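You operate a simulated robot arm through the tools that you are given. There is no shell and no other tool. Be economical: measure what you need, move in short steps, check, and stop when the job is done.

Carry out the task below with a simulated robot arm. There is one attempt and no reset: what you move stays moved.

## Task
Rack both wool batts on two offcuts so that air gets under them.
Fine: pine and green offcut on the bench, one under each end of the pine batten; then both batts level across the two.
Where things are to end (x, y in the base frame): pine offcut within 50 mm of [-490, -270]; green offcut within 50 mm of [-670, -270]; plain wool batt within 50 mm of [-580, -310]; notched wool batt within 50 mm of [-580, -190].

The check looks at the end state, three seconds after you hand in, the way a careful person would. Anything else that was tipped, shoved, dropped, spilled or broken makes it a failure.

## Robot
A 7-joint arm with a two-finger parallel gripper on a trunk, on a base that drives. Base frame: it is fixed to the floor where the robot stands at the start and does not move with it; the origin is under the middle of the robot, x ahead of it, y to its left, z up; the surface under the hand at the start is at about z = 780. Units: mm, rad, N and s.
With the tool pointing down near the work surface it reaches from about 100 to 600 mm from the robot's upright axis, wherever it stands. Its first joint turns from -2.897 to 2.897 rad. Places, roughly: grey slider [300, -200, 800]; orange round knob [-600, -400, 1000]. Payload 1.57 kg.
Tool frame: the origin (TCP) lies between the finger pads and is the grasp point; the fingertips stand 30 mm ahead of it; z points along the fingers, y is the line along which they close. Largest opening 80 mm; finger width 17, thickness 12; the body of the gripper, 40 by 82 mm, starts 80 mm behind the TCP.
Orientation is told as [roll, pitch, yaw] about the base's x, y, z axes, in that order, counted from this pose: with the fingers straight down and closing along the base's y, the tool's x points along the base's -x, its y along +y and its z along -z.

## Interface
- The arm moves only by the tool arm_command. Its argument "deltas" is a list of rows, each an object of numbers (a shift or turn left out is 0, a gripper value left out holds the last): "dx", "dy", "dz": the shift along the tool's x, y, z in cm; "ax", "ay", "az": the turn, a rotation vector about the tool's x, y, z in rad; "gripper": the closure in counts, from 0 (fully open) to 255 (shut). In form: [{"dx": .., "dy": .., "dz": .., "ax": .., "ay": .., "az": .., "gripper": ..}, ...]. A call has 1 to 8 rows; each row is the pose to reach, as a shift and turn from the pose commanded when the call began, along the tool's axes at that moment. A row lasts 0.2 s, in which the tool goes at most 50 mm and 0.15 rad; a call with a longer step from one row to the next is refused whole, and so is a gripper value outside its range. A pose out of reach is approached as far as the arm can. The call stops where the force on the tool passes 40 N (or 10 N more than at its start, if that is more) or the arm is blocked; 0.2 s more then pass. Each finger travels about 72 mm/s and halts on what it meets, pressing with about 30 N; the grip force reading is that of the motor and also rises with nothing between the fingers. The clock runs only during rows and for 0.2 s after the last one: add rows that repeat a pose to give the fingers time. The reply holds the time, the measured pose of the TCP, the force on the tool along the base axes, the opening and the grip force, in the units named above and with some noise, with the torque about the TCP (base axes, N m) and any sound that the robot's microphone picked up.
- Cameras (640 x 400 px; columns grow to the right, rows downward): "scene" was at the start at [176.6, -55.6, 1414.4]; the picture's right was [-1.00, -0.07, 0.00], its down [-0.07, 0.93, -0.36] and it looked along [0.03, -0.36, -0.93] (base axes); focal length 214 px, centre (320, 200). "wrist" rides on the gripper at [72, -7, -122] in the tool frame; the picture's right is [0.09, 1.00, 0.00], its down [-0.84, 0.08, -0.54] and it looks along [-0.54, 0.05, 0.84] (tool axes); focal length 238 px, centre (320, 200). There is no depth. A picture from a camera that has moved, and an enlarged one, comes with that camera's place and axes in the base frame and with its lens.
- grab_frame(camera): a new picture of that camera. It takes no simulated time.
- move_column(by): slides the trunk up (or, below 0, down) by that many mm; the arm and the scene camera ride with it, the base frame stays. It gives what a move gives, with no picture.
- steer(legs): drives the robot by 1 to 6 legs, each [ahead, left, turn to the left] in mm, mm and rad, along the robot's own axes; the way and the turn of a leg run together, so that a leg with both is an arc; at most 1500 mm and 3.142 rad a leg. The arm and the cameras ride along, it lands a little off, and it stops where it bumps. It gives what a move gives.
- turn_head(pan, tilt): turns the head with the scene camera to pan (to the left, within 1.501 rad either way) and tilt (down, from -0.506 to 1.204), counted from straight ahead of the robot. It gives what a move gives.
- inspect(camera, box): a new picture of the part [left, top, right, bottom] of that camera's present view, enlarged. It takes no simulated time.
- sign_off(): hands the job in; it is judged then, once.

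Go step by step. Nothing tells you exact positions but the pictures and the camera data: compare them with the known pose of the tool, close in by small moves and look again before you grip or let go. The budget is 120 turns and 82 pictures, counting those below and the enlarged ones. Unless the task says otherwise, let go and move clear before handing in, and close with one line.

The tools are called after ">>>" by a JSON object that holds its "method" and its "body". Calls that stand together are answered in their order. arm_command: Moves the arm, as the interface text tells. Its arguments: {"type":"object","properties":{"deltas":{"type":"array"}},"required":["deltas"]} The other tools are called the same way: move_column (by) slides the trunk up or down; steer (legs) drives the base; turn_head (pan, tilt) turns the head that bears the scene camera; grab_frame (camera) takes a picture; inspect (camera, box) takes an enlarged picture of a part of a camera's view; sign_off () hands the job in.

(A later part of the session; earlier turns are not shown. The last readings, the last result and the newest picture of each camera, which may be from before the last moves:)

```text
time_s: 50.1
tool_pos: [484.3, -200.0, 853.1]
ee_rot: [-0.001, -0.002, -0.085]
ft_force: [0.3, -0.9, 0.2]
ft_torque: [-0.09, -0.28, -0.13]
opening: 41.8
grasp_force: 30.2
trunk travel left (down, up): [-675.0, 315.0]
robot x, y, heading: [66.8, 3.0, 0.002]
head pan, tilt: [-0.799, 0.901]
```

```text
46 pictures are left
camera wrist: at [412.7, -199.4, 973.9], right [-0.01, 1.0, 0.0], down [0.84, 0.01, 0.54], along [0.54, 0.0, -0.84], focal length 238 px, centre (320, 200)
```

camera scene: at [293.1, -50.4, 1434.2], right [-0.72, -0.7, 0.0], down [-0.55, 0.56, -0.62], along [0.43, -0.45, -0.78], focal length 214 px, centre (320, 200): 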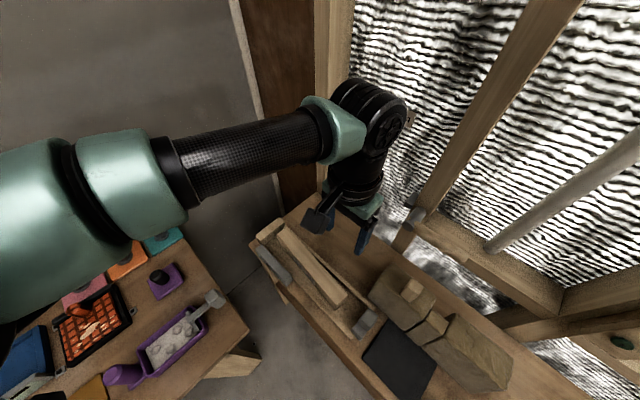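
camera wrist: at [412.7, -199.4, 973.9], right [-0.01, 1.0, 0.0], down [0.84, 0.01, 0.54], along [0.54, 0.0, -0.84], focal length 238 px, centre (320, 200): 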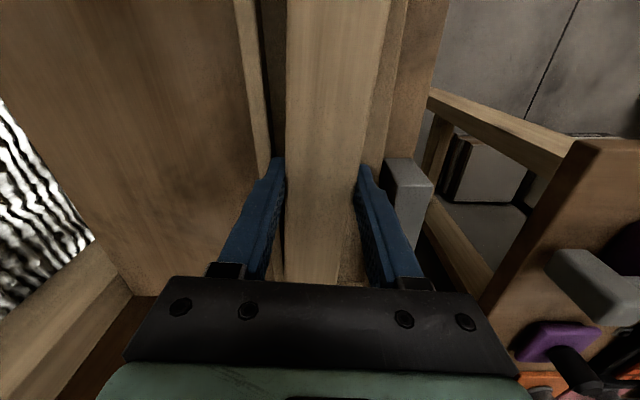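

Good grip. Lift straight up.

>>> {"method": "arm_command", "body": {"deltas": [{"dz": -1.5}, {"dz": -3}, {"dz": -6}, {"dz": -10}, {"dz": -14}, {"dz": -18}, {"dz": -20}]}}

>>> {"method": "grab_frame", "body": {"camera": "scene"}}

```text
time_s: 51.7
tool_pos: [485.0, -200.8, 1053.5]
ee_rot: [-0.003, -0.001, -0.088]
ft_force: [0.2, 0.0, -3.3]
ft_torque: [0.01, -0.06, 0.01]
opening: 41.6
grasp_force: 29.9
trunk travel left (down, up): [-675.0, 315.0]
robot x, y, heading: [70.2, 2.6, 0.001]
head pan, tilt: [-0.799, 0.901]
```

```text
45 pictures are left
camera scene: at [293.4, -50.3, 1434.1], right [-0.72, -0.7, 0.0], down [-0.55, 0.56, -0.62], along [0.43, -0.45, -0.78], focal length 214 px, centre (320, 200)
```

scene: 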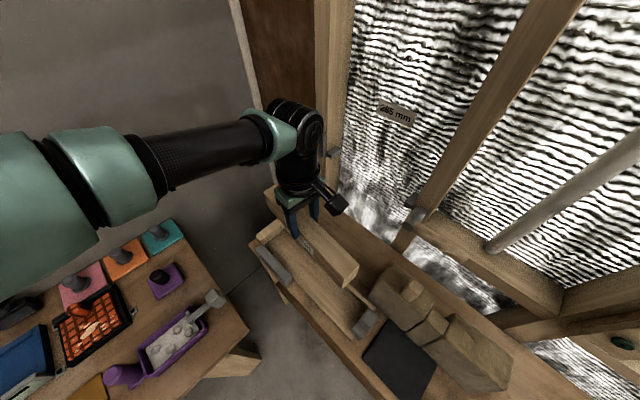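

Pine is held level. I'll carry it back along the bench side, along x, past the robot.

>>> {"method": "arm_command", "body": {"deltas": [{"dx": 4, "dy": -0.5}, {"dx": 8, "dy": -1}, {"dx": 12, "dy": -1.5}, {"dx": 16, "dy": -2}, {"dx": 20, "dy": -2.4}, {"dx": 24, "dy": -2.9}, {"dx": 28, "dy": -3.4}, {"dx": 32.3, "dy": -3.8}]}}

>>> {"method": "arm_command", "body": {"deltas": [{"dx": 4, "dy": -0.5}, {"dx": 8, "dy": -1}, {"dx": 12, "dy": -1.5}, {"dx": 16, "dy": -2}, {"dx": 20, "dy": -2.4}, {"dx": 24, "dy": -2.9}, {"dx": 28, "dy": -3.2}, {"dx": 32.3, "dy": -3.6}]}}

>>> {"method": "arm_command", "body": {"deltas": [{"dx": 4, "dy": -0.1}, {"dx": 8, "dy": 0.2}, {"dx": 12, "dy": 0.6}, {"dx": 16, "dy": 1}]}}

>>> {"method": "grab_frame", "body": {"camera": "wrist"}}

```text
time_s: 53.5
tool_pos: [161.0, -223.5, 1049.2]
ee_rot: [0.001, -0.003, -0.087]
ft_force: [-0.6, -0.5, -2.8]
ft_torque: [0.01, -0.04, 0.01]
opening: 41.6
grasp_force: 30.1
out of reach, approached as far as the arm can: row 7, 8
trunk travel left (down, up): [-675.0, 315.0]
robot x, y, heading: [69.9, 4.0, -0.003]
head pan, tilt: [-0.799, 0.901]
```

```text
time_s: 55.3
tool_pos: [-165.8, -228.0, 1051.1]
ee_rot: [-0.003, -0.004, -0.086]
ft_force: [0.2, -0.5, -2.9]
ft_torque: [0.02, -0.06, 0.0]
opening: 41.5
grasp_force: 29.8
trunk travel left (down, up): [-675.0, 315.0]
robot x, y, heading: [66.0, 3.5, 0.001]
head pan, tilt: [-0.799, 0.901]
```

```text
time_s: 56.3
tool_pos: [-325.7, -204.9, 1050.5]
ee_rot: [-0.002, -0.003, -0.085]
ft_force: [0.8, -0.1, -3.4]
ft_torque: [-0.01, 0.01, 0.0]
opening: 41.4
grasp_force: 30.1
trunk travel left (down, up): [-675.0, 315.0]
robot x, y, heading: [68.8, 5.4, 0.003]
head pan, tilt: [-0.799, 0.901]
```

```text
44 pictures are left
camera wrist: at [-397.4, -206.0, 1170.7], right [-0.01, 1.0, 0.0], down [0.84, 0.01, 0.55], along [0.55, 0.0, -0.84], focal length 238 px, centre (320, 200)
```

wrist: 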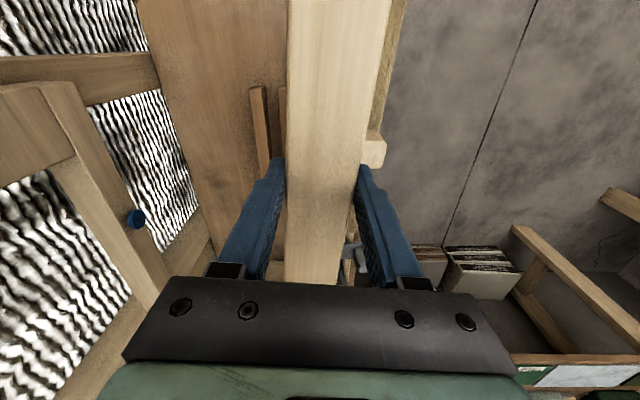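

Now turn it 90° and drive so it comes over x ≈ −485.

>>> {"method": "arm_command", "body": {"deltas": [{"dy": 0.5, "az": 0.14}, {"dy": 1, "az": 0.28}, {"dy": 1.5, "az": 0.42}, {"dy": 2, "az": 0.56}, {"dy": 2, "az": 0.7}, {"dy": 2, "az": 0.84}, {"dy": 2, "az": 0.98}, {"dy": 2, "az": 1.12}]}}

>>> {"method": "arm_command", "body": {"deltas": [{"az": 0.13}, {"az": 0.26}, {"az": 0.367}]}}

>>> {"method": "steer", "body": {"legs": [[-160, 0, 0]]}}

>>> {"method": "grab_frame", "body": {"camera": "wrist"}}

```text
time_s: 58.1
tool_pos: [-320.3, -186.1, 1050.4]
ee_rot: [0.002, -0.003, -1.21]
ft_force: [0.6, -0.2, -2.9]
ft_torque: [-0.04, 0.0, -0.02]
opening: 41.6
grasp_force: 29.7
trunk travel left (down, up): [-675.0, 315.0]
robot x, y, heading: [69.5, 2.8, 0.001]
head pan, tilt: [-0.799, 0.901]
```

```text
time_s: 58.9
tool_pos: [-321.4, -187.3, 1049.8]
ee_rot: [0.002, -0.002, -1.574]
ft_force: [-0.8, 0.2, -2.9]
ft_torque: [-0.02, 0.0, 0.02]
opening: 41.5
grasp_force: 29.9
trunk travel left (down, up): [-675.0, 315.0]
robot x, y, heading: [65.4, 0.5, -0.003]
head pan, tilt: [-0.799, 0.901]
```

```text
time_s: 60.3
tool_pos: [-479.5, -187.8, 1050.4]
ee_rot: [0.004, -0.001, -1.57]
ft_force: [-1.1, -0.2, -3.3]
ft_torque: [-0.03, 0.0, 0.04]
opening: 41.5
grasp_force: 30.3
trunk travel left (down, up): [-675.0, 315.0]
robot x, y, heading: [-88.9, 5.1, -0.002]
head pan, tilt: [-0.799, 0.901]
```

```text
43 pictures are left
camera wrist: at [-486.5, -115.2, 1171.2], right [1.0, 0.09, 0.0], down [0.08, -0.84, 0.54], along [0.05, -0.54, -0.84], focal length 238 px, centre (320, 200)
```

wrist: 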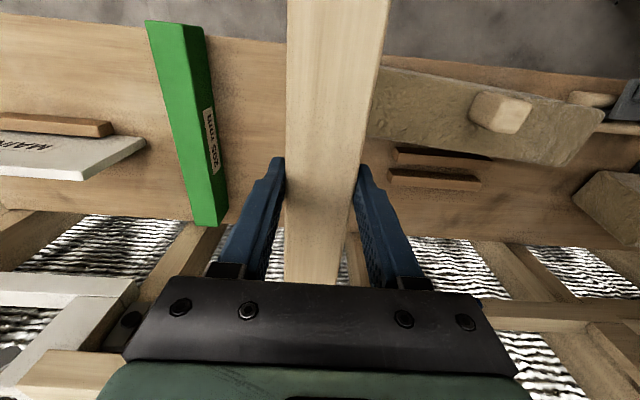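

>>> {"method": "arm_command", "body": {"deltas": [{"dz": 3, "dy": -1}, {"dz": 6, "dy": -1}, {"dz": 9, "dy": -1}]}}

>>> {"method": "grab_frame", "body": {"camera": "wrist"}}

```text
time_s: 61.1
tool_pos: [-488.4, -186.6, 961.0]
ee_rot: [0.002, -0.004, -1.57]
ft_force: [0.1, 0.1, -3.6]
ft_torque: [-0.06, 0.02, -0.02]
opening: 41.4
grasp_force: 30.0
trunk travel left (down, up): [-675.0, 315.0]
robot x, y, heading: [-89.5, 1.1, -0.001]
head pan, tilt: [-0.799, 0.901]
```

```text
42 pictures are left
camera wrist: at [-496.1, -115.7, 1081.4], right [1.0, 0.09, 0.0], down [0.08, -0.84, 0.54], along [0.05, -0.54, -0.84], focal length 238 px, centre (320, 200)
```

wrist: 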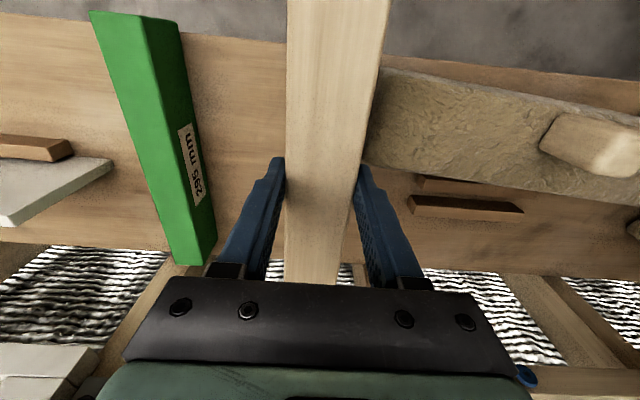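

>>> {"method": "arm_command", "body": {"deltas": [{"dz": 3, "dy": -1}, {"dz": 6, "dy": -1}, {"dz": 8.5, "dy": -1}, {"dz": 8.5, "dx": -4, "dy": -1}, {"dz": 8.5, "dx": -8.1, "dy": -1}, {"dz": 10.5, "dx": -8.1, "dy": -1}, {"dz": 11.8, "dx": -8.1, "dy": -1}]}}

>>> {"method": "grab_frame", "body": {"camera": "wrist"}}

```text
time_s: 62.7
tool_pos: [-495.8, -269.3, 843.2]
ee_rot: [0.003, -0.002, -1.572]
ft_force: [-0.4, -0.9, -3.0]
ft_torque: [-0.02, -0.05, 0.02]
opening: 42.1
grasp_force: 29.7
trunk travel left (down, up): [-675.0, 315.0]
robot x, y, heading: [-91.3, 2.4, 0.002]
head pan, tilt: [-0.799, 0.901]
```

```text
41 pictures are left
camera wrist: at [-502.9, -196.9, 963.5], right [1.0, 0.09, 0.0], down [0.08, -0.84, 0.54], along [0.05, -0.54, -0.84], focal length 238 px, centre (320, 200)
```

wrist: 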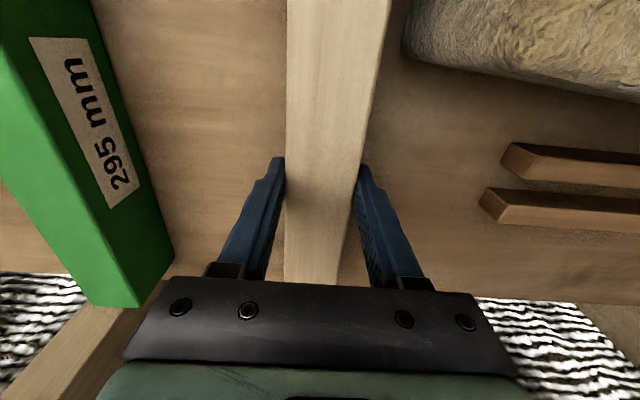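

Clear of the batt. Lower to contact.

>>> {"method": "arm_command", "body": {"deltas": [{"dz": 0.25}, {"dz": 0.5}, {"dz": 0.75}]}}

```text
time_s: 63.5
tool_pos: [-496.6, -268.8, 838.8]
ee_rot: [-0.001, -0.006, -1.571]
ft_force: [9.0, 2.4, 30.2]
ft_torque: [-0.21, -0.4, 0.1]
opening: 41.5
grasp_force: 29.9
trunk travel left (down, up): [-675.0, 315.0]
robot x, y, heading: [-91.8, 4.2, 0.002]
head pan, tilt: [-0.799, 0.901]
```

>>> {"method": "arm_command", "body": {"deltas": [{"dz": -0.4}, {"dz": -0.4, "gripper": 80}, {"dz": -0.4, "gripper": 80}, {"dz": -4}, {"dz": -8}, {"dz": -12}, {"dz": -16, "dx": 1}]}}

>>> {"method": "grab_frame", "body": {"camera": "wrist"}}

```text
time_s: 65.1
tool_pos: [-498.8, -257.9, 993.4]
ee_rot: [0.005, -0.002, -1.571]
ft_force: [0.0, -0.2, 0.6]
ft_torque: [0.0, 0.02, 0.0]
opening: 55.0
grasp_force: 0.0
trunk travel left (down, up): [-675.0, 315.0]
robot x, y, heading: [-89.5, 1.8, 0.002]
head pan, tilt: [-0.799, 0.901]
```

```text
40 pictures are left
camera wrist: at [-505.3, -186.1, 1114.5], right [1.0, 0.09, 0.0], down [0.08, -0.84, 0.54], along [0.05, -0.54, -0.84], focal length 238 px, centre (320, 200)
```

wrist: 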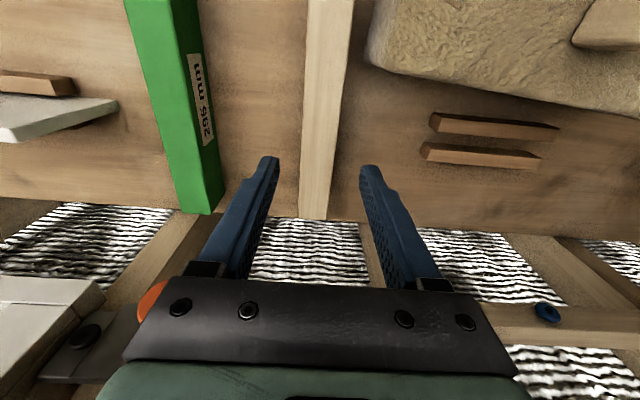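

Pine sits at about (−497, −265). Now the plain batt: raise, drive forward, and look straight at its peg.

>>> {"method": "arm_command", "body": {"deltas": [{"dz": -3, "dx": 2}, {"dz": -6, "dx": 4}, {"dz": -8, "dx": 6, "gripper": 0}]}}

>>> {"method": "steer", "body": {"legs": [[205, 0, 0]]}}

>>> {"method": "grab_frame", "body": {"camera": "wrist"}}

```text
time_s: 65.9
tool_pos: [-498.8, -197.8, 1075.5]
ee_rot: [0.003, -0.003, -1.57]
ft_force: [0.3, 0.2, 0.0]
ft_torque: [-0.04, -0.01, 0.02]
opening: 80.0
grasp_force: 0.0
trunk travel left (down, up): [-675.0, 315.0]
robot x, y, heading: [-87.6, 7.0, 0.003]
head pan, tilt: [-0.799, 0.901]
```

```text
time_s: 67.5
tool_pos: [-295.9, -197.1, 1073.8]
ee_rot: [0.001, 0.0, -1.576]
ft_force: [0.1, 0.0, 0.1]
ft_torque: [0.01, -0.01, 0.02]
opening: 79.9
grasp_force: 0.0
trunk travel left (down, up): [-675.0, 315.0]
robot x, y, heading: [108.2, 5.2, 0.001]
head pan, tilt: [-0.799, 0.901]
```

```text
39 pictures are left
camera wrist: at [-302.7, -124.5, 1195.2], right [1.0, 0.09, 0.0], down [0.07, -0.84, 0.54], along [0.05, -0.54, -0.84], focal length 238 px, centre (320, 200)
```

wrist: 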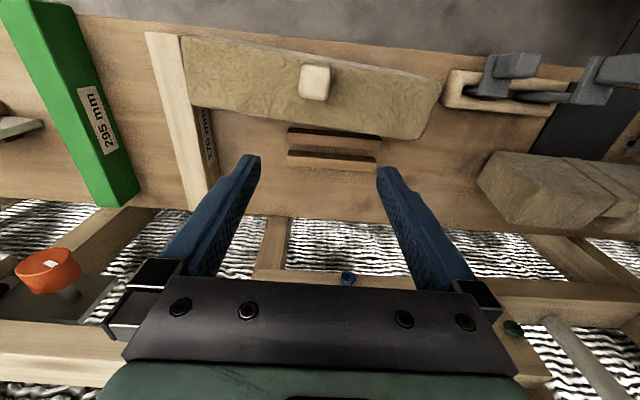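

The plain batt is about 290 mm long with its peg near (−304, −150), its top higher than first thought (~z 890). I'll come closer to its peg.

>>> {"method": "arm_command", "body": {"deltas": [{"dx": 2, "dz": 2.5}, {"dx": 4.4, "dz": 5}, {"dx": 4.4, "dz": 7}]}}

>>> {"method": "grab_frame", "body": {"camera": "wrist"}}

>>> {"method": "turn_head", "body": {"pan": -1.5, "tilt": 1.1}}

>>> {"method": "grab_frame", "body": {"camera": "scene"}}

```text
time_s: 68.3
tool_pos: [-296.0, -153.5, 1005.2]
ee_rot: [0.004, -0.002, -1.575]
ft_force: [-0.3, -0.1, -0.4]
ft_torque: [0.01, 0.01, 0.0]
opening: 79.7
grasp_force: 0.0
trunk travel left (down, up): [-675.0, 315.0]
robot x, y, heading: [110.2, 1.7, -0.002]
head pan, tilt: [-0.799, 0.901]
```

```text
38 pictures are left
camera wrist: at [-303.4, -81.6, 1126.0], right [1.0, 0.09, 0.0], down [0.07, -0.84, 0.54], along [0.05, -0.54, -0.84], focal length 238 px, centre (320, 200)
```

wrist: 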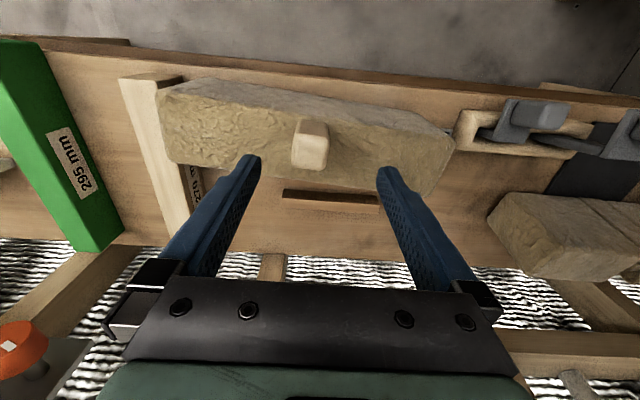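

```text
time_s: 69.4
tool_pos: [-295.7, -152.3, 1005.1]
ee_rot: [0.002, -0.001, -1.573]
ft_force: [-0.5, 0.2, 0.1]
ft_torque: [0.01, -0.02, -0.01]
opening: 80.0
grasp_force: 0.1
trunk travel left (down, up): [-675.0, 315.0]
robot x, y, heading: [109.8, 2.3, -0.0]
head pan, tilt: [-1.499, 1.1]
```

```text
37 pictures are left
camera scene: at [289.5, -59.4, 1420.4], right [-1.0, -0.07, 0.0], down [-0.06, 0.89, -0.45], along [0.03, -0.45, -0.89], focal length 214 px, centre (320, 200)
```

scene: 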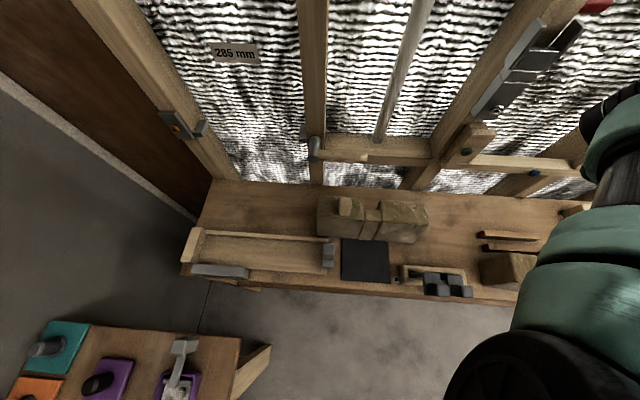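

Triangulated peg top: about (−305, −156, 937), 28 mm wide. I'll lower around it and grip.

>>> {"method": "arm_command", "body": {"deltas": [{"dx": -0.3, "dy": -0.9, "dz": 2.5, "az": 0.08}, {"dx": -0.3, "dy": -0.9, "dz": 5, "az": 0.08}, {"dx": -0.3, "dy": -0.9, "dz": 7.2, "az": 0.08}]}}

>>> {"method": "grab_frame", "body": {"camera": "wrist"}}

```text
time_s: 70.2
tool_pos: [-304.6, -155.9, 932.2]
ee_rot: [0.003, -0.001, -1.654]
ft_force: [0.5, -0.2, 0.6]
ft_torque: [0.0, 0.02, -0.02]
opening: 79.9
grasp_force: 0.1
trunk travel left (down, up): [-675.0, 315.0]
robot x, y, heading: [112.1, 2.6, -0.002]
head pan, tilt: [-1.499, 1.1]
```

```text
36 pictures are left
camera wrist: at [-305.4, -83.6, 1053.0], right [1.0, 0.01, 0.0], down [0.01, -0.84, 0.54], along [0.01, -0.54, -0.84], focal length 238 px, centre (320, 200)
```

wrist: 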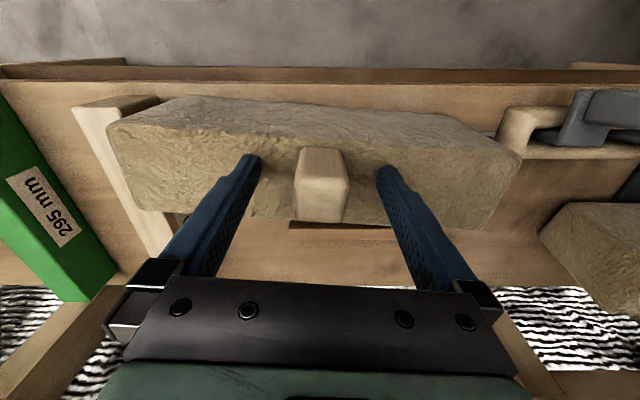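

Well aligned. Close on the peg and lift a little.

>>> {"method": "arm_command", "body": {"deltas": [{"gripper": 255}, {"gripper": 255}, {"gripper": 255}, {"gripper": 255}]}}

>>> {"method": "arm_command", "body": {"deltas": [{"dz": -1}, {"dz": -2}, {"dz": -4}, {"dz": -5}]}}

>>> {"method": "grab_frame", "body": {"camera": "wrist"}}

```text
time_s: 71.2
tool_pos: [-304.0, -155.4, 932.5]
ee_rot: [0.003, -0.002, -1.656]
ft_force: [-0.1, 0.2, 0.8]
ft_torque: [0.0, 0.29, 0.07]
opening: 29.7
grasp_force: 30.3
trunk travel left (down, up): [-675.0, 315.0]
robot x, y, heading: [110.8, 4.6, 0.001]
head pan, tilt: [-1.499, 1.1]
```

```text
time_s: 72.2
tool_pos: [-304.4, -156.2, 981.9]
ee_rot: [0.005, -0.003, -1.653]
ft_force: [0.7, -0.2, -3.4]
ft_torque: [0.05, -0.01, 0.02]
opening: 29.6
grasp_force: 30.2
trunk travel left (down, up): [-675.0, 315.0]
robot x, y, heading: [109.2, 7.2, 0.002]
head pan, tilt: [-1.499, 1.1]
```

```text
35 pictures are left
camera wrist: at [-306.7, -83.7, 1103.5], right [1.0, 0.01, 0.0], down [0.01, -0.84, 0.54], along [0.01, -0.54, -0.84], focal length 238 px, centre (320, 200)
```

wrist: 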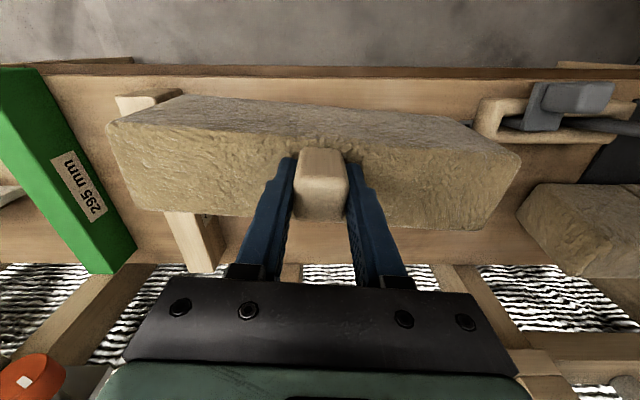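

The batt hangs level (0.35 kg). I'll raise slightly, straighten it, and drive back over the offcuts.

>>> {"method": "arm_command", "body": {"deltas": [{"dz": -1.5, "az": -0.04}, {"dz": -3, "az": -0.08}]}}

>>> {"method": "steer", "body": {"legs": [[-273, 0, 0]]}}

>>> {"method": "grab_frame", "body": {"camera": "wrist"}}

```text
time_s: 72.8
tool_pos: [-305.1, -156.8, 1012.2]
ee_rot: [0.001, -0.001, -1.573]
ft_force: [0.8, 1.3, -2.7]
ft_torque: [0.03, -0.01, -0.02]
opening: 29.9
grasp_force: 30.1
trunk travel left (down, up): [-675.0, 315.0]
robot x, y, heading: [114.4, 3.6, 0.002]
head pan, tilt: [-1.499, 1.1]
```

```text
time_s: 74.7
tool_pos: [-579.0, -156.7, 1010.4]
ee_rot: [0.006, -0.002, -1.576]
ft_force: [-0.1, 0.6, -2.6]
ft_torque: [0.07, 0.01, 0.01]
opening: 29.8
grasp_force: 30.5
trunk travel left (down, up): [-675.0, 315.0]
robot x, y, heading: [-160.7, 4.6, -0.004]
head pan, tilt: [-1.499, 1.1]
```

```text
34 pictures are left
camera wrist: at [-586.0, -84.3, 1132.4], right [1.0, 0.09, 0.0], down [0.07, -0.84, 0.54], along [0.05, -0.54, -0.84], focal length 238 px, centre (320, 200)
```

wrist: 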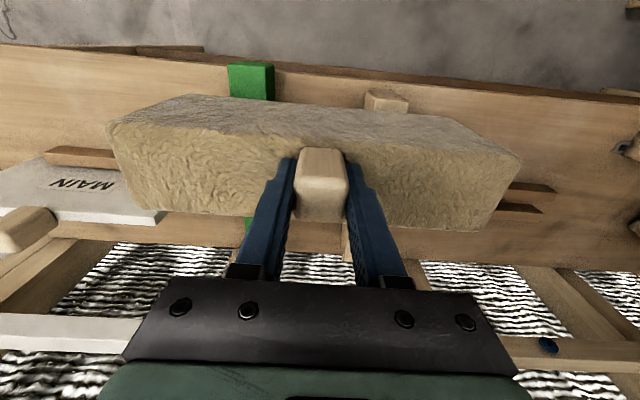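

Now move toward the wall at low height (below the orange knob) and lower towards the offcuts.

>>> {"method": "arm_command", "body": {"deltas": [{"dz": 0.8}, {"dz": 0.8, "dx": -4}, {"dz": 0.8, "dx": -8}, {"dz": 0.8, "dx": -12}, {"dz": 0.8, "dx": -15.3}, {"dz": 0.8, "dx": -15.3}]}}

>>> {"method": "grab_frame", "body": {"camera": "wrist"}}

>>> {"method": "turn_head", "body": {"pan": -1.5, "tilt": 0.9}}

>>> {"method": "grab_frame", "body": {"camera": "scene"}}

```text
time_s: 76.1
tool_pos: [-580.0, -310.1, 1003.6]
ee_rot: [0.004, -0.003, -1.574]
ft_force: [0.4, -0.1, -3.2]
ft_torque: [0.06, 0.01, 0.01]
opening: 29.7
grasp_force: 29.9
trunk travel left (down, up): [-675.0, 315.0]
robot x, y, heading: [-160.3, 2.1, -0.0]
head pan, tilt: [-1.499, 1.1]
```

```text
33 pictures are left
camera wrist: at [-586.7, -238.0, 1124.3], right [1.0, 0.09, 0.0], down [0.07, -0.84, 0.54], along [0.05, -0.54, -0.84], focal length 238 px, centre (320, 200)
```

wrist: 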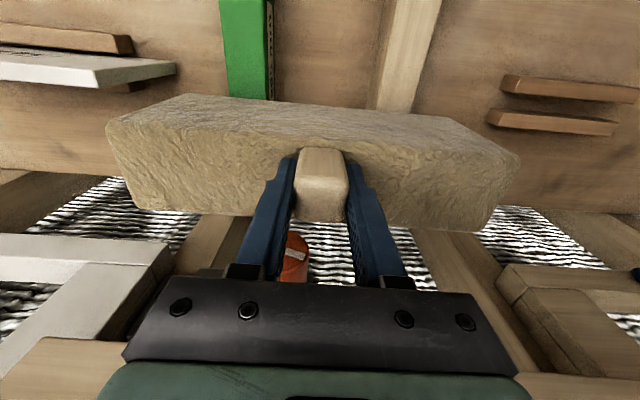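

```text
time_s: 76.9
tool_pos: [-580.5, -310.4, 1004.0]
ee_rot: [0.004, -0.002, -1.574]
ft_force: [1.1, -0.1, -4.0]
ft_torque: [0.05, 0.03, -0.02]
opening: 30.0
grasp_force: 30.0
trunk travel left (down, up): [-675.0, 315.0]
robot x, y, heading: [-164.8, 4.6, 0.001]
head pan, tilt: [-1.499, 0.901]
```

```text
32 pictures are left
camera scene: at [16.5, -71.8, 1434.2], right [-1.0, -0.07, 0.0], down [-0.06, 0.78, -0.62], along [0.04, -0.62, -0.78], focal length 214 px, centre (320, 200)
```

scene: 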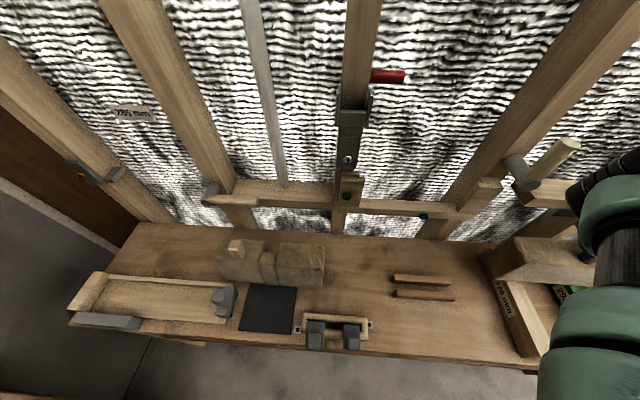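

Everything clear. Lower to contact.

>>> {"method": "arm_command", "body": {"deltas": [{"dz": 0.7}, {"dz": 1.4}, {"dz": 1.9}]}}

>>> {"method": "arm_command", "body": {"deltas": [{"dz": 0.25}, {"dz": 0.5}, {"dz": 0.75}]}}

```text
time_s: 77.8
tool_pos: [-580.9, -312.2, 994.5]
ee_rot: [-0.004, -0.007, -1.573]
ft_force: [5.9, 4.4, 16.4]
ft_torque: [-0.2, -1.26, 0.17]
opening: 29.9
grasp_force: 29.2
trunk travel left (down, up): [-675.0, 315.0]
robot x, y, heading: [-158.5, 4.0, -0.001]
head pan, tilt: [-1.499, 0.901]
stopped in row 3: the force on the tool passed its limit at 41 N (the readings are from after the stop); the commanded pose is now the measured one
```

```text
time_s: 78.3
tool_pos: [-582.6, -312.9, 992.9]
ee_rot: [-0.006, -0.007, -1.572]
ft_force: [7.1, 5.7, 19.2]
ft_torque: [-0.27, -1.36, 0.28]
opening: 30.0
grasp_force: 29.9
trunk travel left (down, up): [-675.0, 315.0]
robot x, y, heading: [-163.8, 5.1, 0.002]
head pan, tilt: [-1.499, 0.901]
stopped in row 2: the force on the tool passed its limit at 41 N (the readings are from after the stop); the commanded pose is now the measured one
```

Contact came ~15 mm early and on the pine side, so the pine may be standing higher than the green. I'll lift a little and look before doing anything more.

>>> {"method": "arm_command", "body": {"deltas": [{"dz": -0.5}, {"dz": -1.5}, {"dz": -1.5, "dx": 4}, {"dz": -1.5, "dx": 8}, {"dz": -1.5, "dx": 12}, {"dz": -1.5, "dx": 15}]}}

>>> {"method": "inspect", "body": {"camera": "scene", "box": [440, 210, 640, 380]}}

>>> {"method": "grab_frame", "body": {"camera": "wrist"}}

```text
time_s: 79.7
tool_pos: [-584.5, -162.3, 1004.9]
ee_rot: [-0.009, -0.011, -1.571]
ft_force: [-0.1, 1.1, -2.3]
ft_torque: [0.04, -0.01, 0.0]
opening: 29.5
grasp_force: 29.7
trunk travel left (down, up): [-675.0, 315.0]
robot x, y, heading: [-158.6, 0.8, -0.003]
head pan, tilt: [-1.499, 0.901]
```

```text
2.35 times, centred on (540, 295) of scene
camera zoom: at [16.5, -71.2, 1434.3], right [-1.0, -0.07, 0.0], down [-0.06, 0.78, -0.62], along [0.04, -0.62, -0.78], focal length 505 px, centre (-198, -24)
```

zoom: 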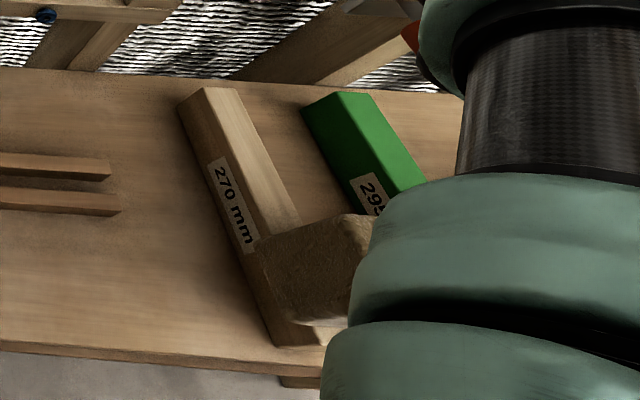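

```text
30 pictures are left
camera wrist: at [-589.1, -89.4, 1125.9], right [1.0, 0.09, -0.01], down [0.08, -0.83, 0.55], along [0.04, -0.55, -0.84], focal length 238 px, centre (320, 200)
```

wrist: 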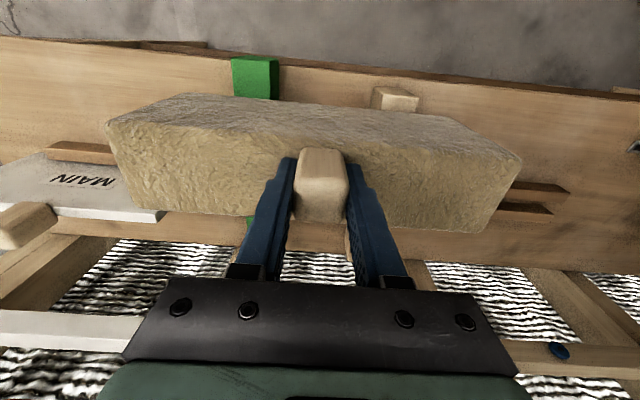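

Both offcuts measure the same height (~55 mm), so the contact was the real support level (batt bottom ≈ z 838). I'll level the hand and place again.

>>> {"method": "arm_command", "body": {"deltas": [{"dx": -4, "dy": 0.4, "ax": 0.011, "ay": 0.009}, {"dx": -8, "dy": 0.4, "ax": 0.011, "ay": 0.009}, {"dx": -12, "dy": 0.4, "ax": 0.011, "ay": 0.009}, {"dx": -15, "dy": 0.4, "ax": 0.011, "ay": 0.009}, {"dx": -15, "dy": 0.4, "dz": 0.5, "ax": 0.011, "ay": 0.009}]}}

>>> {"method": "arm_command", "body": {"deltas": [{"dz": 0.15}, {"dz": 0.3}, {"dz": 0.45}, {"dz": 0.6}]}}

```text
time_s: 80.9
tool_pos: [-579.6, -314.7, 1000.2]
ee_rot: [-0.02, 0.002, -1.573]
ft_force: [0.0, 0.3, -4.0]
ft_torque: [0.09, -0.04, -0.01]
opening: 29.9
grasp_force: 30.2
trunk travel left (down, up): [-675.0, 315.0]
robot x, y, heading: [-161.4, 6.1, 0.002]
head pan, tilt: [-1.499, 0.901]
```

```text
time_s: 81.9
tool_pos: [-580.3, -314.2, 996.3]
ee_rot: [-0.021, 0.001, -1.573]
ft_force: [-0.4, -0.5, 5.6]
ft_torque: [-0.26, -0.82, 0.1]
opening: 29.6
grasp_force: 30.0
trunk travel left (down, up): [-675.0, 315.0]
robot x, y, heading: [-159.8, 1.8, -0.003]
head pan, tilt: [-1.499, 0.901]
```

>>> {"method": "arm_command", "body": {"deltas": [{"dz": 0.1, "ay": -0.02}, {"dz": 0.2, "ay": -0.02}, {"dz": 0.35, "ay": -0.02}]}}

>>> {"method": "grab_frame", "body": {"camera": "wrist"}}

>>> {"method": "inspect", "body": {"camera": "scene", "box": [440, 210, 640, 380]}}

```text
time_s: 82.7
tool_pos: [-578.5, -311.6, 994.4]
ee_rot: [-0.024, -0.022, -1.57]
ft_force: [-6.2, 3.2, 22.0]
ft_torque: [0.97, -1.39, 0.36]
opening: 29.9
grasp_force: 30.6
trunk travel left (down, up): [-675.0, 315.0]
robot x, y, heading: [-159.8, 9.1, 0.004]
head pan, tilt: [-1.499, 0.901]
```

```text
29 pictures are left
camera wrist: at [-583.3, -237.0, 1113.8], right [1.0, 0.09, -0.03], down [0.09, -0.83, 0.56], along [0.03, -0.56, -0.83], focal length 238 px, centre (320, 200)
```

wrist: 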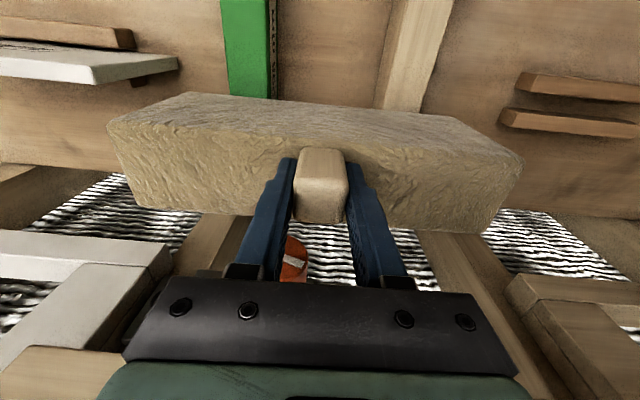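

```text
2.35 times, centred on (540, 295) of scene
camera zoom: at [17.5, -70.1, 1434.4], right [-1.0, -0.07, 0.0], down [-0.06, 0.78, -0.62], along [0.04, -0.62, -0.78], focal length 505 px, centre (-198, -24)
```

zoom: 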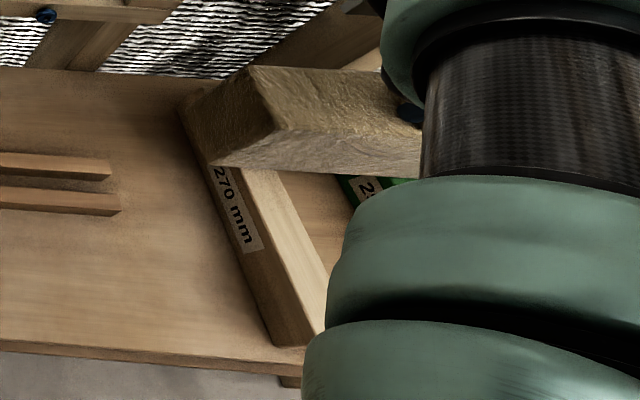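

The hand is slightly tilted by contact; I'll lift 10 mm, zero the tilt and re-measure.

>>> {"method": "arm_command", "body": {"deltas": [{"dz": -0.5, "ay": 0.02}, {"dz": -1.0, "ay": 0.02}, {"dz": -1.0, "ay": 0.02}, {"dz": -1.0, "ay": 0.02}]}}

```text
time_s: 83.7
tool_pos: [-577.2, -312.1, 1000.5]
ee_rot: [-0.02, 0.001, -1.571]
ft_force: [0.4, -0.2, -3.0]
ft_torque: [0.04, -0.02, 0.0]
opening: 29.8
grasp_force: 29.9
trunk travel left (down, up): [-675.0, 315.0]
robot x, y, heading: [-160.4, 3.4, -0.003]
head pan, tilt: [-1.499, 0.901]
```

>>> {"method": "arm_command", "body": {"deltas": [{"ay": 0.02}, {"ay": 0.02}]}}

```text
time_s: 84.3
tool_pos: [-578.9, -312.6, 1000.4]
ee_rot: [-0.02, 0.023, -1.573]
ft_force: [0.5, 0.5, -3.2]
ft_torque: [0.04, 0.0, 0.0]
opening: 29.7
grasp_force: 30.1
trunk travel left (down, up): [-675.0, 315.0]
robot x, y, heading: [-158.1, 2.5, 0.001]
head pan, tilt: [-1.499, 0.901]
```

>>> {"method": "arm_command", "body": {"deltas": [{"ay": -0.022, "ax": -0.02}, {"ay": -0.022, "ax": -0.02}]}}

>>> {"method": "arm_command", "body": {"deltas": [{"dz": 0.2}, {"dz": 0.4}, {"dz": 0.6}, {"dz": 0.6}]}}

```text
time_s: 84.9
tool_pos: [-578.5, -312.9, 1000.2]
ee_rot: [0.0, 0.0, -1.571]
ft_force: [-0.4, -0.1, -3.5]
ft_torque: [0.04, 0.0, 0.0]
opening: 29.9
grasp_force: 30.3
trunk travel left (down, up): [-675.0, 315.0]
robot x, y, heading: [-163.3, 3.7, 0.006]
head pan, tilt: [-1.499, 0.901]
```

```text
time_s: 85.9
tool_pos: [-578.7, -313.1, 994.7]
ee_rot: [0.0, 0.001, -1.57]
ft_force: [0.4, -0.3, -2.7]
ft_torque: [0.06, 0.0, -0.01]
opening: 29.8
grasp_force: 29.7
trunk travel left (down, up): [-675.0, 315.0]
robot x, y, heading: [-161.5, 1.0, -0.0]
head pan, tilt: [-1.499, 0.901]
```

Level now; continue to lower.

>>> {"method": "arm_command", "body": {"deltas": [{"dz": 0.2}, {"dz": 0.4}]}}

>>> {"method": "arm_command", "body": {"deltas": [{"dz": 0.2}, {"dz": 0.3}]}}

```text
time_s: 86.5
tool_pos: [-578.2, -313.0, 993.2]
ee_rot: [-0.002, -0.005, -1.572]
ft_force: [0.2, 0.5, 14.8]
ft_torque: [-0.7, -0.91, 0.01]
opening: 29.7
grasp_force: 29.8
trunk travel left (down, up): [-675.0, 315.0]
robot x, y, heading: [-155.9, 2.4, -0.003]
head pan, tilt: [-1.499, 0.901]
```

```text
time_s: 87.1
tool_pos: [-577.8, -311.8, 991.5]
ee_rot: [-0.007, -0.005, -1.574]
ft_force: [0.0, 3.7, 35.8]
ft_torque: [-0.38, -1.04, -0.12]
opening: 30.1
grasp_force: 30.9
trunk travel left (down, up): [-675.0, 315.0]
robot x, y, heading: [-160.3, 4.2, 0.001]
head pan, tilt: [-1.499, 0.901]
```

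Both offcuts now carry it. Back off the pressure, release and rise.

>>> {"method": "arm_command", "body": {"deltas": [{"dz": -0.4}, {"dz": -0.4, "gripper": 100}, {"dz": -0.4, "gripper": 60}, {"dz": -0.4, "gripper": 60}, {"dz": -4}, {"dz": -8}, {"dz": -11, "dx": 3}, {"dz": -11, "dx": 7}]}}

>>> {"method": "grab_frame", "body": {"camera": "wrist"}}

>>> {"method": "inspect", "body": {"camera": "scene", "box": [440, 210, 640, 380]}}

```text
time_s: 88.9
tool_pos: [-579.7, -242.8, 1099.8]
ee_rot: [0.001, -0.001, -1.569]
ft_force: [-0.2, 0.1, -0.6]
ft_torque: [-0.02, -0.02, 0.02]
opening: 61.2
grasp_force: 0.1
trunk travel left (down, up): [-675.0, 315.0]
robot x, y, heading: [-161.8, 1.8, 0.001]
head pan, tilt: [-1.499, 0.901]
```

```text
27 pictures are left
camera wrist: at [-587.1, -170.6, 1220.0], right [1.0, 0.09, 0.0], down [0.08, -0.84, 0.54], along [0.05, -0.54, -0.84], focal length 238 px, centre (320, 200)
```

wrist: 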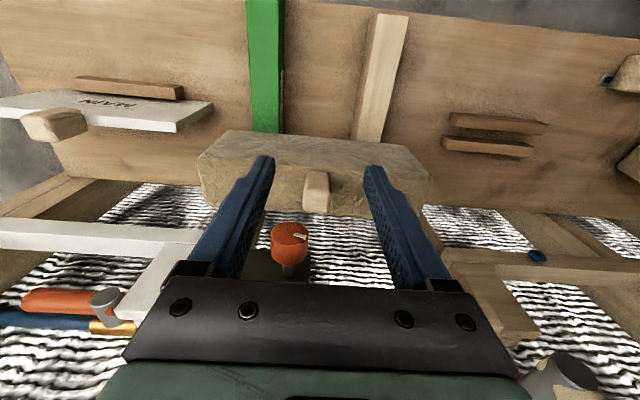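

```text
2.35 times, centred on (540, 295) of scene
camera zoom: at [16.7, -71.1, 1434.2], right [-1.0, -0.07, 0.0], down [-0.06, 0.78, -0.62], along [0.04, -0.62, -0.78], focal length 505 px, centre (-198, -24)
```

zoom: 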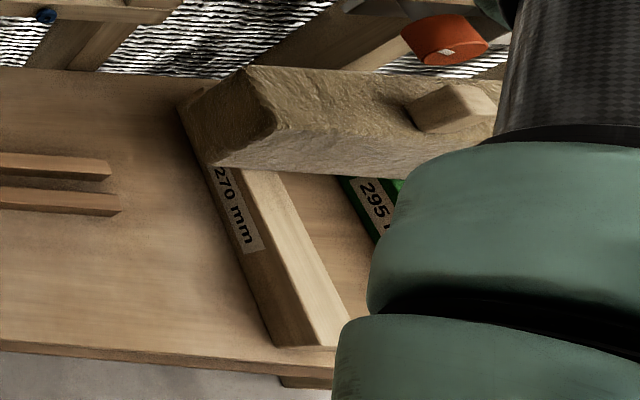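

The plain batt rests well across both offcuts at (−578, −312). Now to the notched batt: drive forward and bring the arm along.

>>> {"method": "arm_command", "body": {"deltas": [{"dx": 2.5}, {"dx": 4}]}}

>>> {"method": "steer", "body": {"legs": [[265, 0, 0]]}}

>>> {"method": "arm_command", "body": {"deltas": [{"dy": 4.5}, {"dy": 9}, {"dy": 13.5}, {"dy": 18}, {"dy": 22.5}, {"dy": 27}, {"dy": 31.5}, {"dy": 36}]}}

>>> {"method": "arm_command", "body": {"deltas": [{"dy": 3, "dx": -1}, {"dy": 6, "dx": -2}, {"dy": 9.5, "dx": -3}]}}

>>> {"method": "grab_frame", "body": {"camera": "wrist"}}

```text
time_s: 89.5
tool_pos: [-579.0, -201.6, 1097.2]
ee_rot: [-0.002, -0.001, -1.569]
ft_force: [0.1, 0.2, -0.7]
ft_torque: [-0.03, 0.02, 0.0]
opening: 61.2
grasp_force: 0.1
trunk travel left (down, up): [-675.0, 315.0]
robot x, y, heading: [-160.4, 3.4, 0.004]
head pan, tilt: [-1.499, 0.901]
```

```text
time_s: 91.4
tool_pos: [-312.8, -201.4, 1097.4]
ee_rot: [0.001, -0.002, -1.576]
ft_force: [0.2, -0.5, 0.4]
ft_torque: [0.01, -0.01, -0.01]
opening: 61.2
grasp_force: 0.1
trunk travel left (down, up): [-675.0, 315.0]
robot x, y, heading: [107.8, 7.3, -0.005]
head pan, tilt: [-1.499, 0.901]
```

```text
time_s: 93.2
tool_pos: [49.3, -201.5, 1097.0]
ee_rot: [-0.002, -0.002, -1.575]
ft_force: [0.9, -1.2, -0.3]
ft_torque: [-0.05, -0.01, -0.01]
opening: 61.2
grasp_force: 0.1
trunk travel left (down, up): [-675.0, 315.0]
robot x, y, heading: [104.8, 1.5, -0.004]
head pan, tilt: [-1.499, 0.901]
```

```text
time_s: 94.0
tool_pos: [143.0, -233.8, 1095.6]
ee_rot: [0.0, -0.001, -1.576]
ft_force: [0.3, 0.1, 1.4]
ft_torque: [-0.02, -0.01, -0.01]
opening: 61.5
grasp_force: 0.1
trunk travel left (down, up): [-675.0, 315.0]
robot x, y, heading: [107.5, 2.6, -0.003]
head pan, tilt: [-1.499, 0.901]
```

```text
25 pictures are left
camera wrist: at [136.9, -161.9, 1216.7], right [1.0, 0.09, 0.0], down [0.07, -0.84, 0.54], along [0.05, -0.54, -0.84], focal length 238 px, centre (320, 200)
```

wrist: 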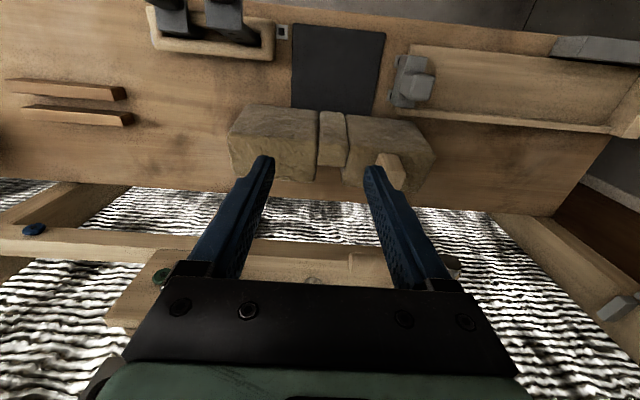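

>>> {"method": "inspect", "body": {"camera": "wrist", "box": [210, 90, 450, 240]}}

>>> {"method": "turn_head", "body": {"pan": -1.4, "tilt": 1.1}}

>>> {"method": "grab_frame", "body": {"camera": "scene"}}

```text
2.67 times, centred on (330, 165) of wrist
camera zoom: at [136.9, -161.9, 1216.7], right [1.0, 0.09, 0.0], down [0.07, -0.84, 0.54], along [0.05, -0.54, -0.84], focal length 636 px, centre (293, 293)
```

zoom: 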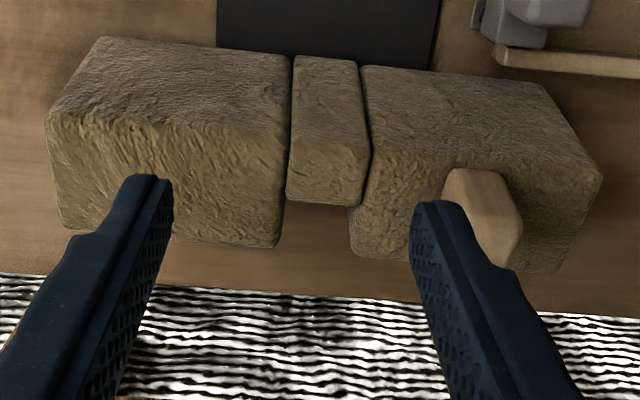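

```text
time_s: 94.8
tool_pos: [141.2, -234.7, 1095.2]
ee_rot: [0.001, -0.001, -1.575]
ft_force: [0.2, -0.7, 0.2]
ft_torque: [-0.01, -0.01, 0.01]
opening: 61.3
grasp_force: 0.0
trunk travel left (down, up): [-675.0, 315.0]
robot x, y, heading: [105.0, 3.0, -0.003]
head pan, tilt: [-1.4, 1.1]
```

```text
23 pictures are left
camera scene: at [289.5, -59.9, 1420.4], right [-0.99, -0.17, 0.0], down [-0.15, 0.88, -0.45], along [0.08, -0.45, -0.89], focal length 214 px, centre (320, 200)
```

scene: 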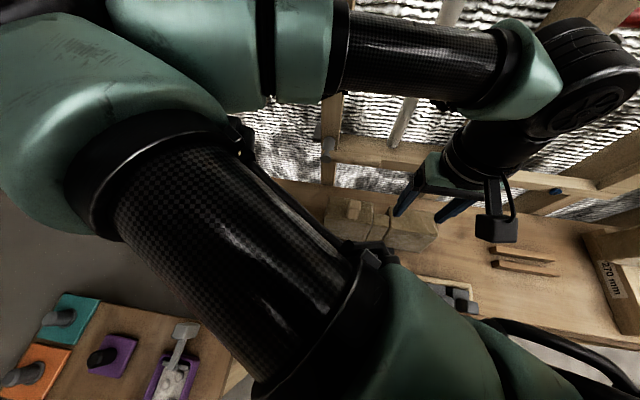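

The notched batt has a narrow neck in its middle (cut from the wall side), near (168, −288), so gripping the neck across y is balanced. I'll rotate the hand to yaw 0 above it.

>>> {"method": "arm_command", "body": {"deltas": [{"az": -0.14, "dx": -0.6, "dy": 0.3}, {"az": -0.28, "dx": -1.2, "dy": 0.6}, {"az": -0.42, "dx": -1.8, "dy": 0.9}, {"az": -0.56, "dx": -2.4, "dy": 1.2}, {"az": -0.7, "dx": -3, "dy": 1.5}, {"az": -0.84, "dx": -3.6, "dy": 1.8}, {"az": -0.98, "dx": -4.2, "dy": 2.1}, {"az": -1.12, "dx": -5, "dy": 2.5}]}}

>>> {"method": "arm_command", "body": {"deltas": [{"az": -0.14, "gripper": 0}, {"az": -0.28}, {"az": -0.42, "dz": 3}, {"az": -0.455, "dz": 7}]}}

>>> {"method": "grab_frame", "body": {"camera": "wrist"}}

```text
time_s: 96.6
tool_pos: [167.6, -283.0, 1099.1]
ee_rot: [0.001, -0.001, -0.455]
ft_force: [0.3, 0.4, 0.8]
ft_torque: [0.0, -0.02, 0.03]
opening: 61.2
grasp_force: 0.0
trunk travel left (down, up): [-675.0, 315.0]
robot x, y, heading: [106.9, 2.7, -0.005]
head pan, tilt: [-1.4, 1.1]
```

```text
time_s: 97.6
tool_pos: [166.4, -286.1, 1027.1]
ee_rot: [0.001, 0.0, 0.002]
ft_force: [0.2, -0.9, 0.1]
ft_torque: [-0.03, 0.01, 0.0]
opening: 80.1
grasp_force: 0.0
trunk travel left (down, up): [-675.0, 315.0]
robot x, y, heading: [105.0, 1.1, -0.006]
head pan, tilt: [-1.4, 1.1]
```

```text
22 pictures are left
camera wrist: at [95.2, -293.0, 1148.6], right [-0.09, 1.0, 0.0], down [0.84, 0.08, 0.54], along [0.54, 0.05, -0.84], focal length 238 px, centre (320, 200)
```

wrist: 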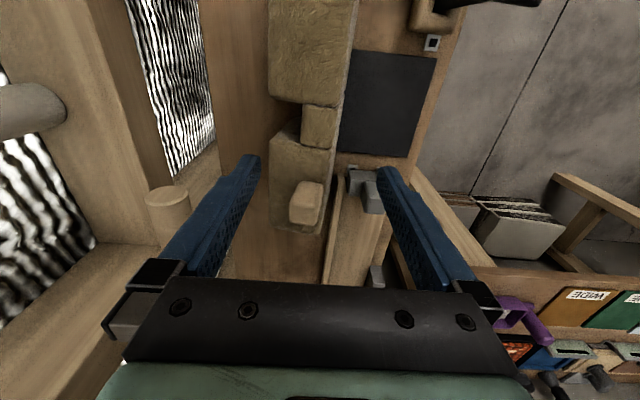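

The notch is confirmed on the wall side; neck centre is about (166, −289), top z ≈ 892. Descend toward it and check.

>>> {"method": "arm_command", "body": {"deltas": [{"dz": 4, "dy": -0.3}, {"dz": 8, "dy": -0.3}, {"dz": 10.5, "dy": -0.3, "gripper": 30}]}}

>>> {"method": "grab_frame", "body": {"camera": "wrist"}}

```text
time_s: 98.4
tool_pos: [166.5, -287.2, 923.6]
ee_rot: [-0.001, -0.001, 0.001]
ft_force: [-0.1, -0.2, -0.2]
ft_torque: [-0.01, 0.0, 0.02]
opening: 70.6
grasp_force: 0.0
trunk travel left (down, up): [-675.0, 315.0]
robot x, y, heading: [107.0, 4.7, -0.006]
head pan, tilt: [-1.4, 1.1]
```

```text
21 pictures are left
camera wrist: at [95.1, -294.2, 1044.8], right [-0.09, 1.0, 0.0], down [0.84, 0.08, 0.54], along [0.54, 0.05, -0.84], focal length 238 px, centre (320, 200)
```

wrist: 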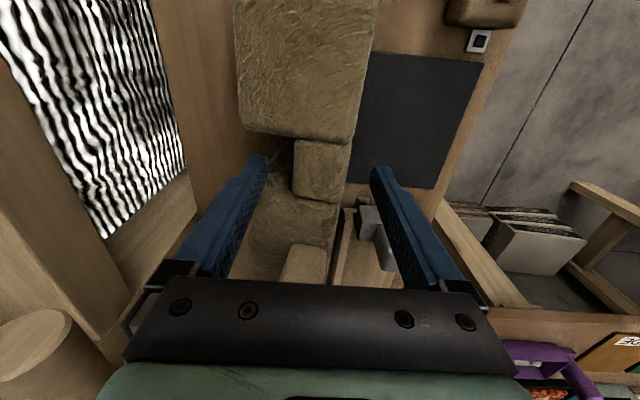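

>>> {"method": "arm_command", "body": {"deltas": [{"dz": 2}, {"dz": 4}, {"dz": 5.2}, {"dz": 5.2, "gripper": 200}, {"dz": 5.2, "gripper": 255}, {"dz": 5.2, "gripper": 255}]}}

>>> {"method": "arm_command", "body": {"deltas": [{"dz": -1}, {"dz": -2.5}, {"dz": -4}]}}

>>> {"method": "grab_frame", "body": {"camera": "wrist"}}

```text
time_s: 99.8
tool_pos: [167.0, -287.6, 871.7]
ee_rot: [0.001, 0.001, 0.001]
ft_force: [0.8, -0.5, -3.4]
ft_torque: [0.03, 0.03, -0.02]
opening: 35.6
grasp_force: 29.8
trunk travel left (down, up): [-675.0, 315.0]
robot x, y, heading: [106.4, 11.3, -0.002]
head pan, tilt: [-1.4, 1.1]
```

```text
time_s: 100.6
tool_pos: [166.7, -286.8, 910.6]
ee_rot: [0.001, 0.001, 0.0]
ft_force: [-1.5, 0.0, -3.2]
ft_torque: [0.08, 0.01, -0.02]
opening: 35.7
grasp_force: 30.4
trunk travel left (down, up): [-675.0, 315.0]
robot x, y, heading: [107.7, 1.2, -0.006]
head pan, tilt: [-1.4, 1.1]
```

```text
20 pictures are left
camera wrist: at [95.6, -293.5, 1032.4], right [-0.09, 1.0, 0.0], down [0.84, 0.08, 0.54], along [0.54, 0.05, -0.84], focal length 238 px, centre (320, 200)
```

wrist: 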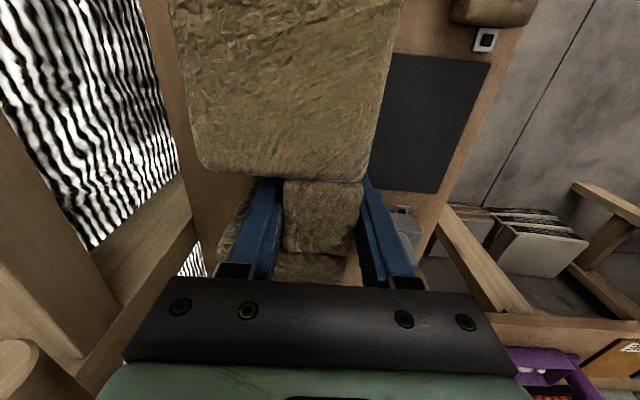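

Lifted and balanced. Raise and carry it past the robot along the bench.

>>> {"method": "arm_command", "body": {"deltas": [{"dz": -4.5, "dy": 1}, {"dz": -9, "dy": 2.5}, {"dz": -13.5, "dy": 4}, {"dz": -18, "dy": 5}]}}

>>> {"method": "arm_command", "body": {"deltas": [{"dx": 4}, {"dx": 8}, {"dx": 12}, {"dx": 16}, {"dx": 20}, {"dx": 24}, {"dx": 28}, {"dx": 32}]}}

>>> {"method": "arm_command", "body": {"deltas": [{"dx": 3.5, "dy": 0.8}, {"dx": 7, "dy": 1.6}, {"dx": 10.5, "dy": 2.4}, {"dx": 14, "dy": 3.2}]}}

>>> {"method": "grab_frame", "body": {"camera": "wrist"}}

```text
time_s: 101.6
tool_pos: [168.3, -237.7, 1091.6]
ee_rot: [0.001, -0.001, -0.001]
ft_force: [0.0, 0.2, -3.0]
ft_torque: [0.02, -0.02, 0.02]
opening: 35.9
grasp_force: 30.0
trunk travel left (down, up): [-675.0, 315.0]
robot x, y, heading: [106.4, 4.2, -0.001]
head pan, tilt: [-1.4, 1.1]
```

```text
time_s: 103.4
tool_pos: [-153.4, -235.6, 1089.7]
ee_rot: [-0.001, -0.003, -0.001]
ft_force: [-0.4, 0.6, -3.3]
ft_torque: [0.04, 0.01, 0.01]
opening: 35.7
grasp_force: 29.9
trunk travel left (down, up): [-675.0, 315.0]
robot x, y, heading: [108.2, 3.9, -0.004]
head pan, tilt: [-1.4, 1.1]
```

```text
time_s: 104.4
tool_pos: [-293.5, -203.1, 1089.3]
ee_rot: [0.0, 0.0, 0.0]
ft_force: [-0.2, -0.1, -3.8]
ft_torque: [0.07, -0.02, 0.02]
opening: 35.8
grasp_force: 30.0
trunk travel left (down, up): [-675.0, 315.0]
robot x, y, heading: [106.3, 2.9, -0.004]
head pan, tilt: [-1.4, 1.1]
```

```text
19 pictures are left
camera wrist: at [-365.5, -210.2, 1210.2], right [-0.09, 1.0, 0.0], down [0.84, 0.08, 0.54], along [0.54, 0.05, -0.84], focal length 238 px, centre (320, 200)
```

wrist: 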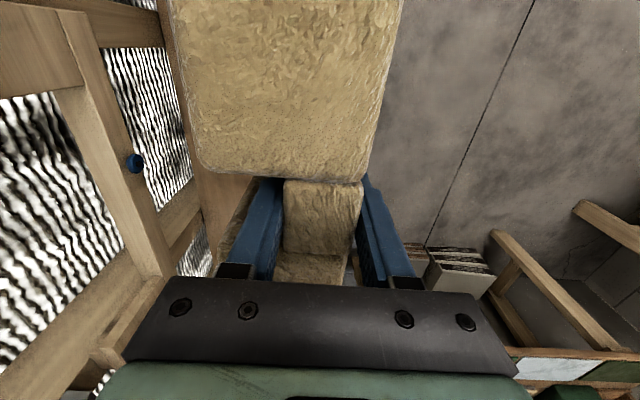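

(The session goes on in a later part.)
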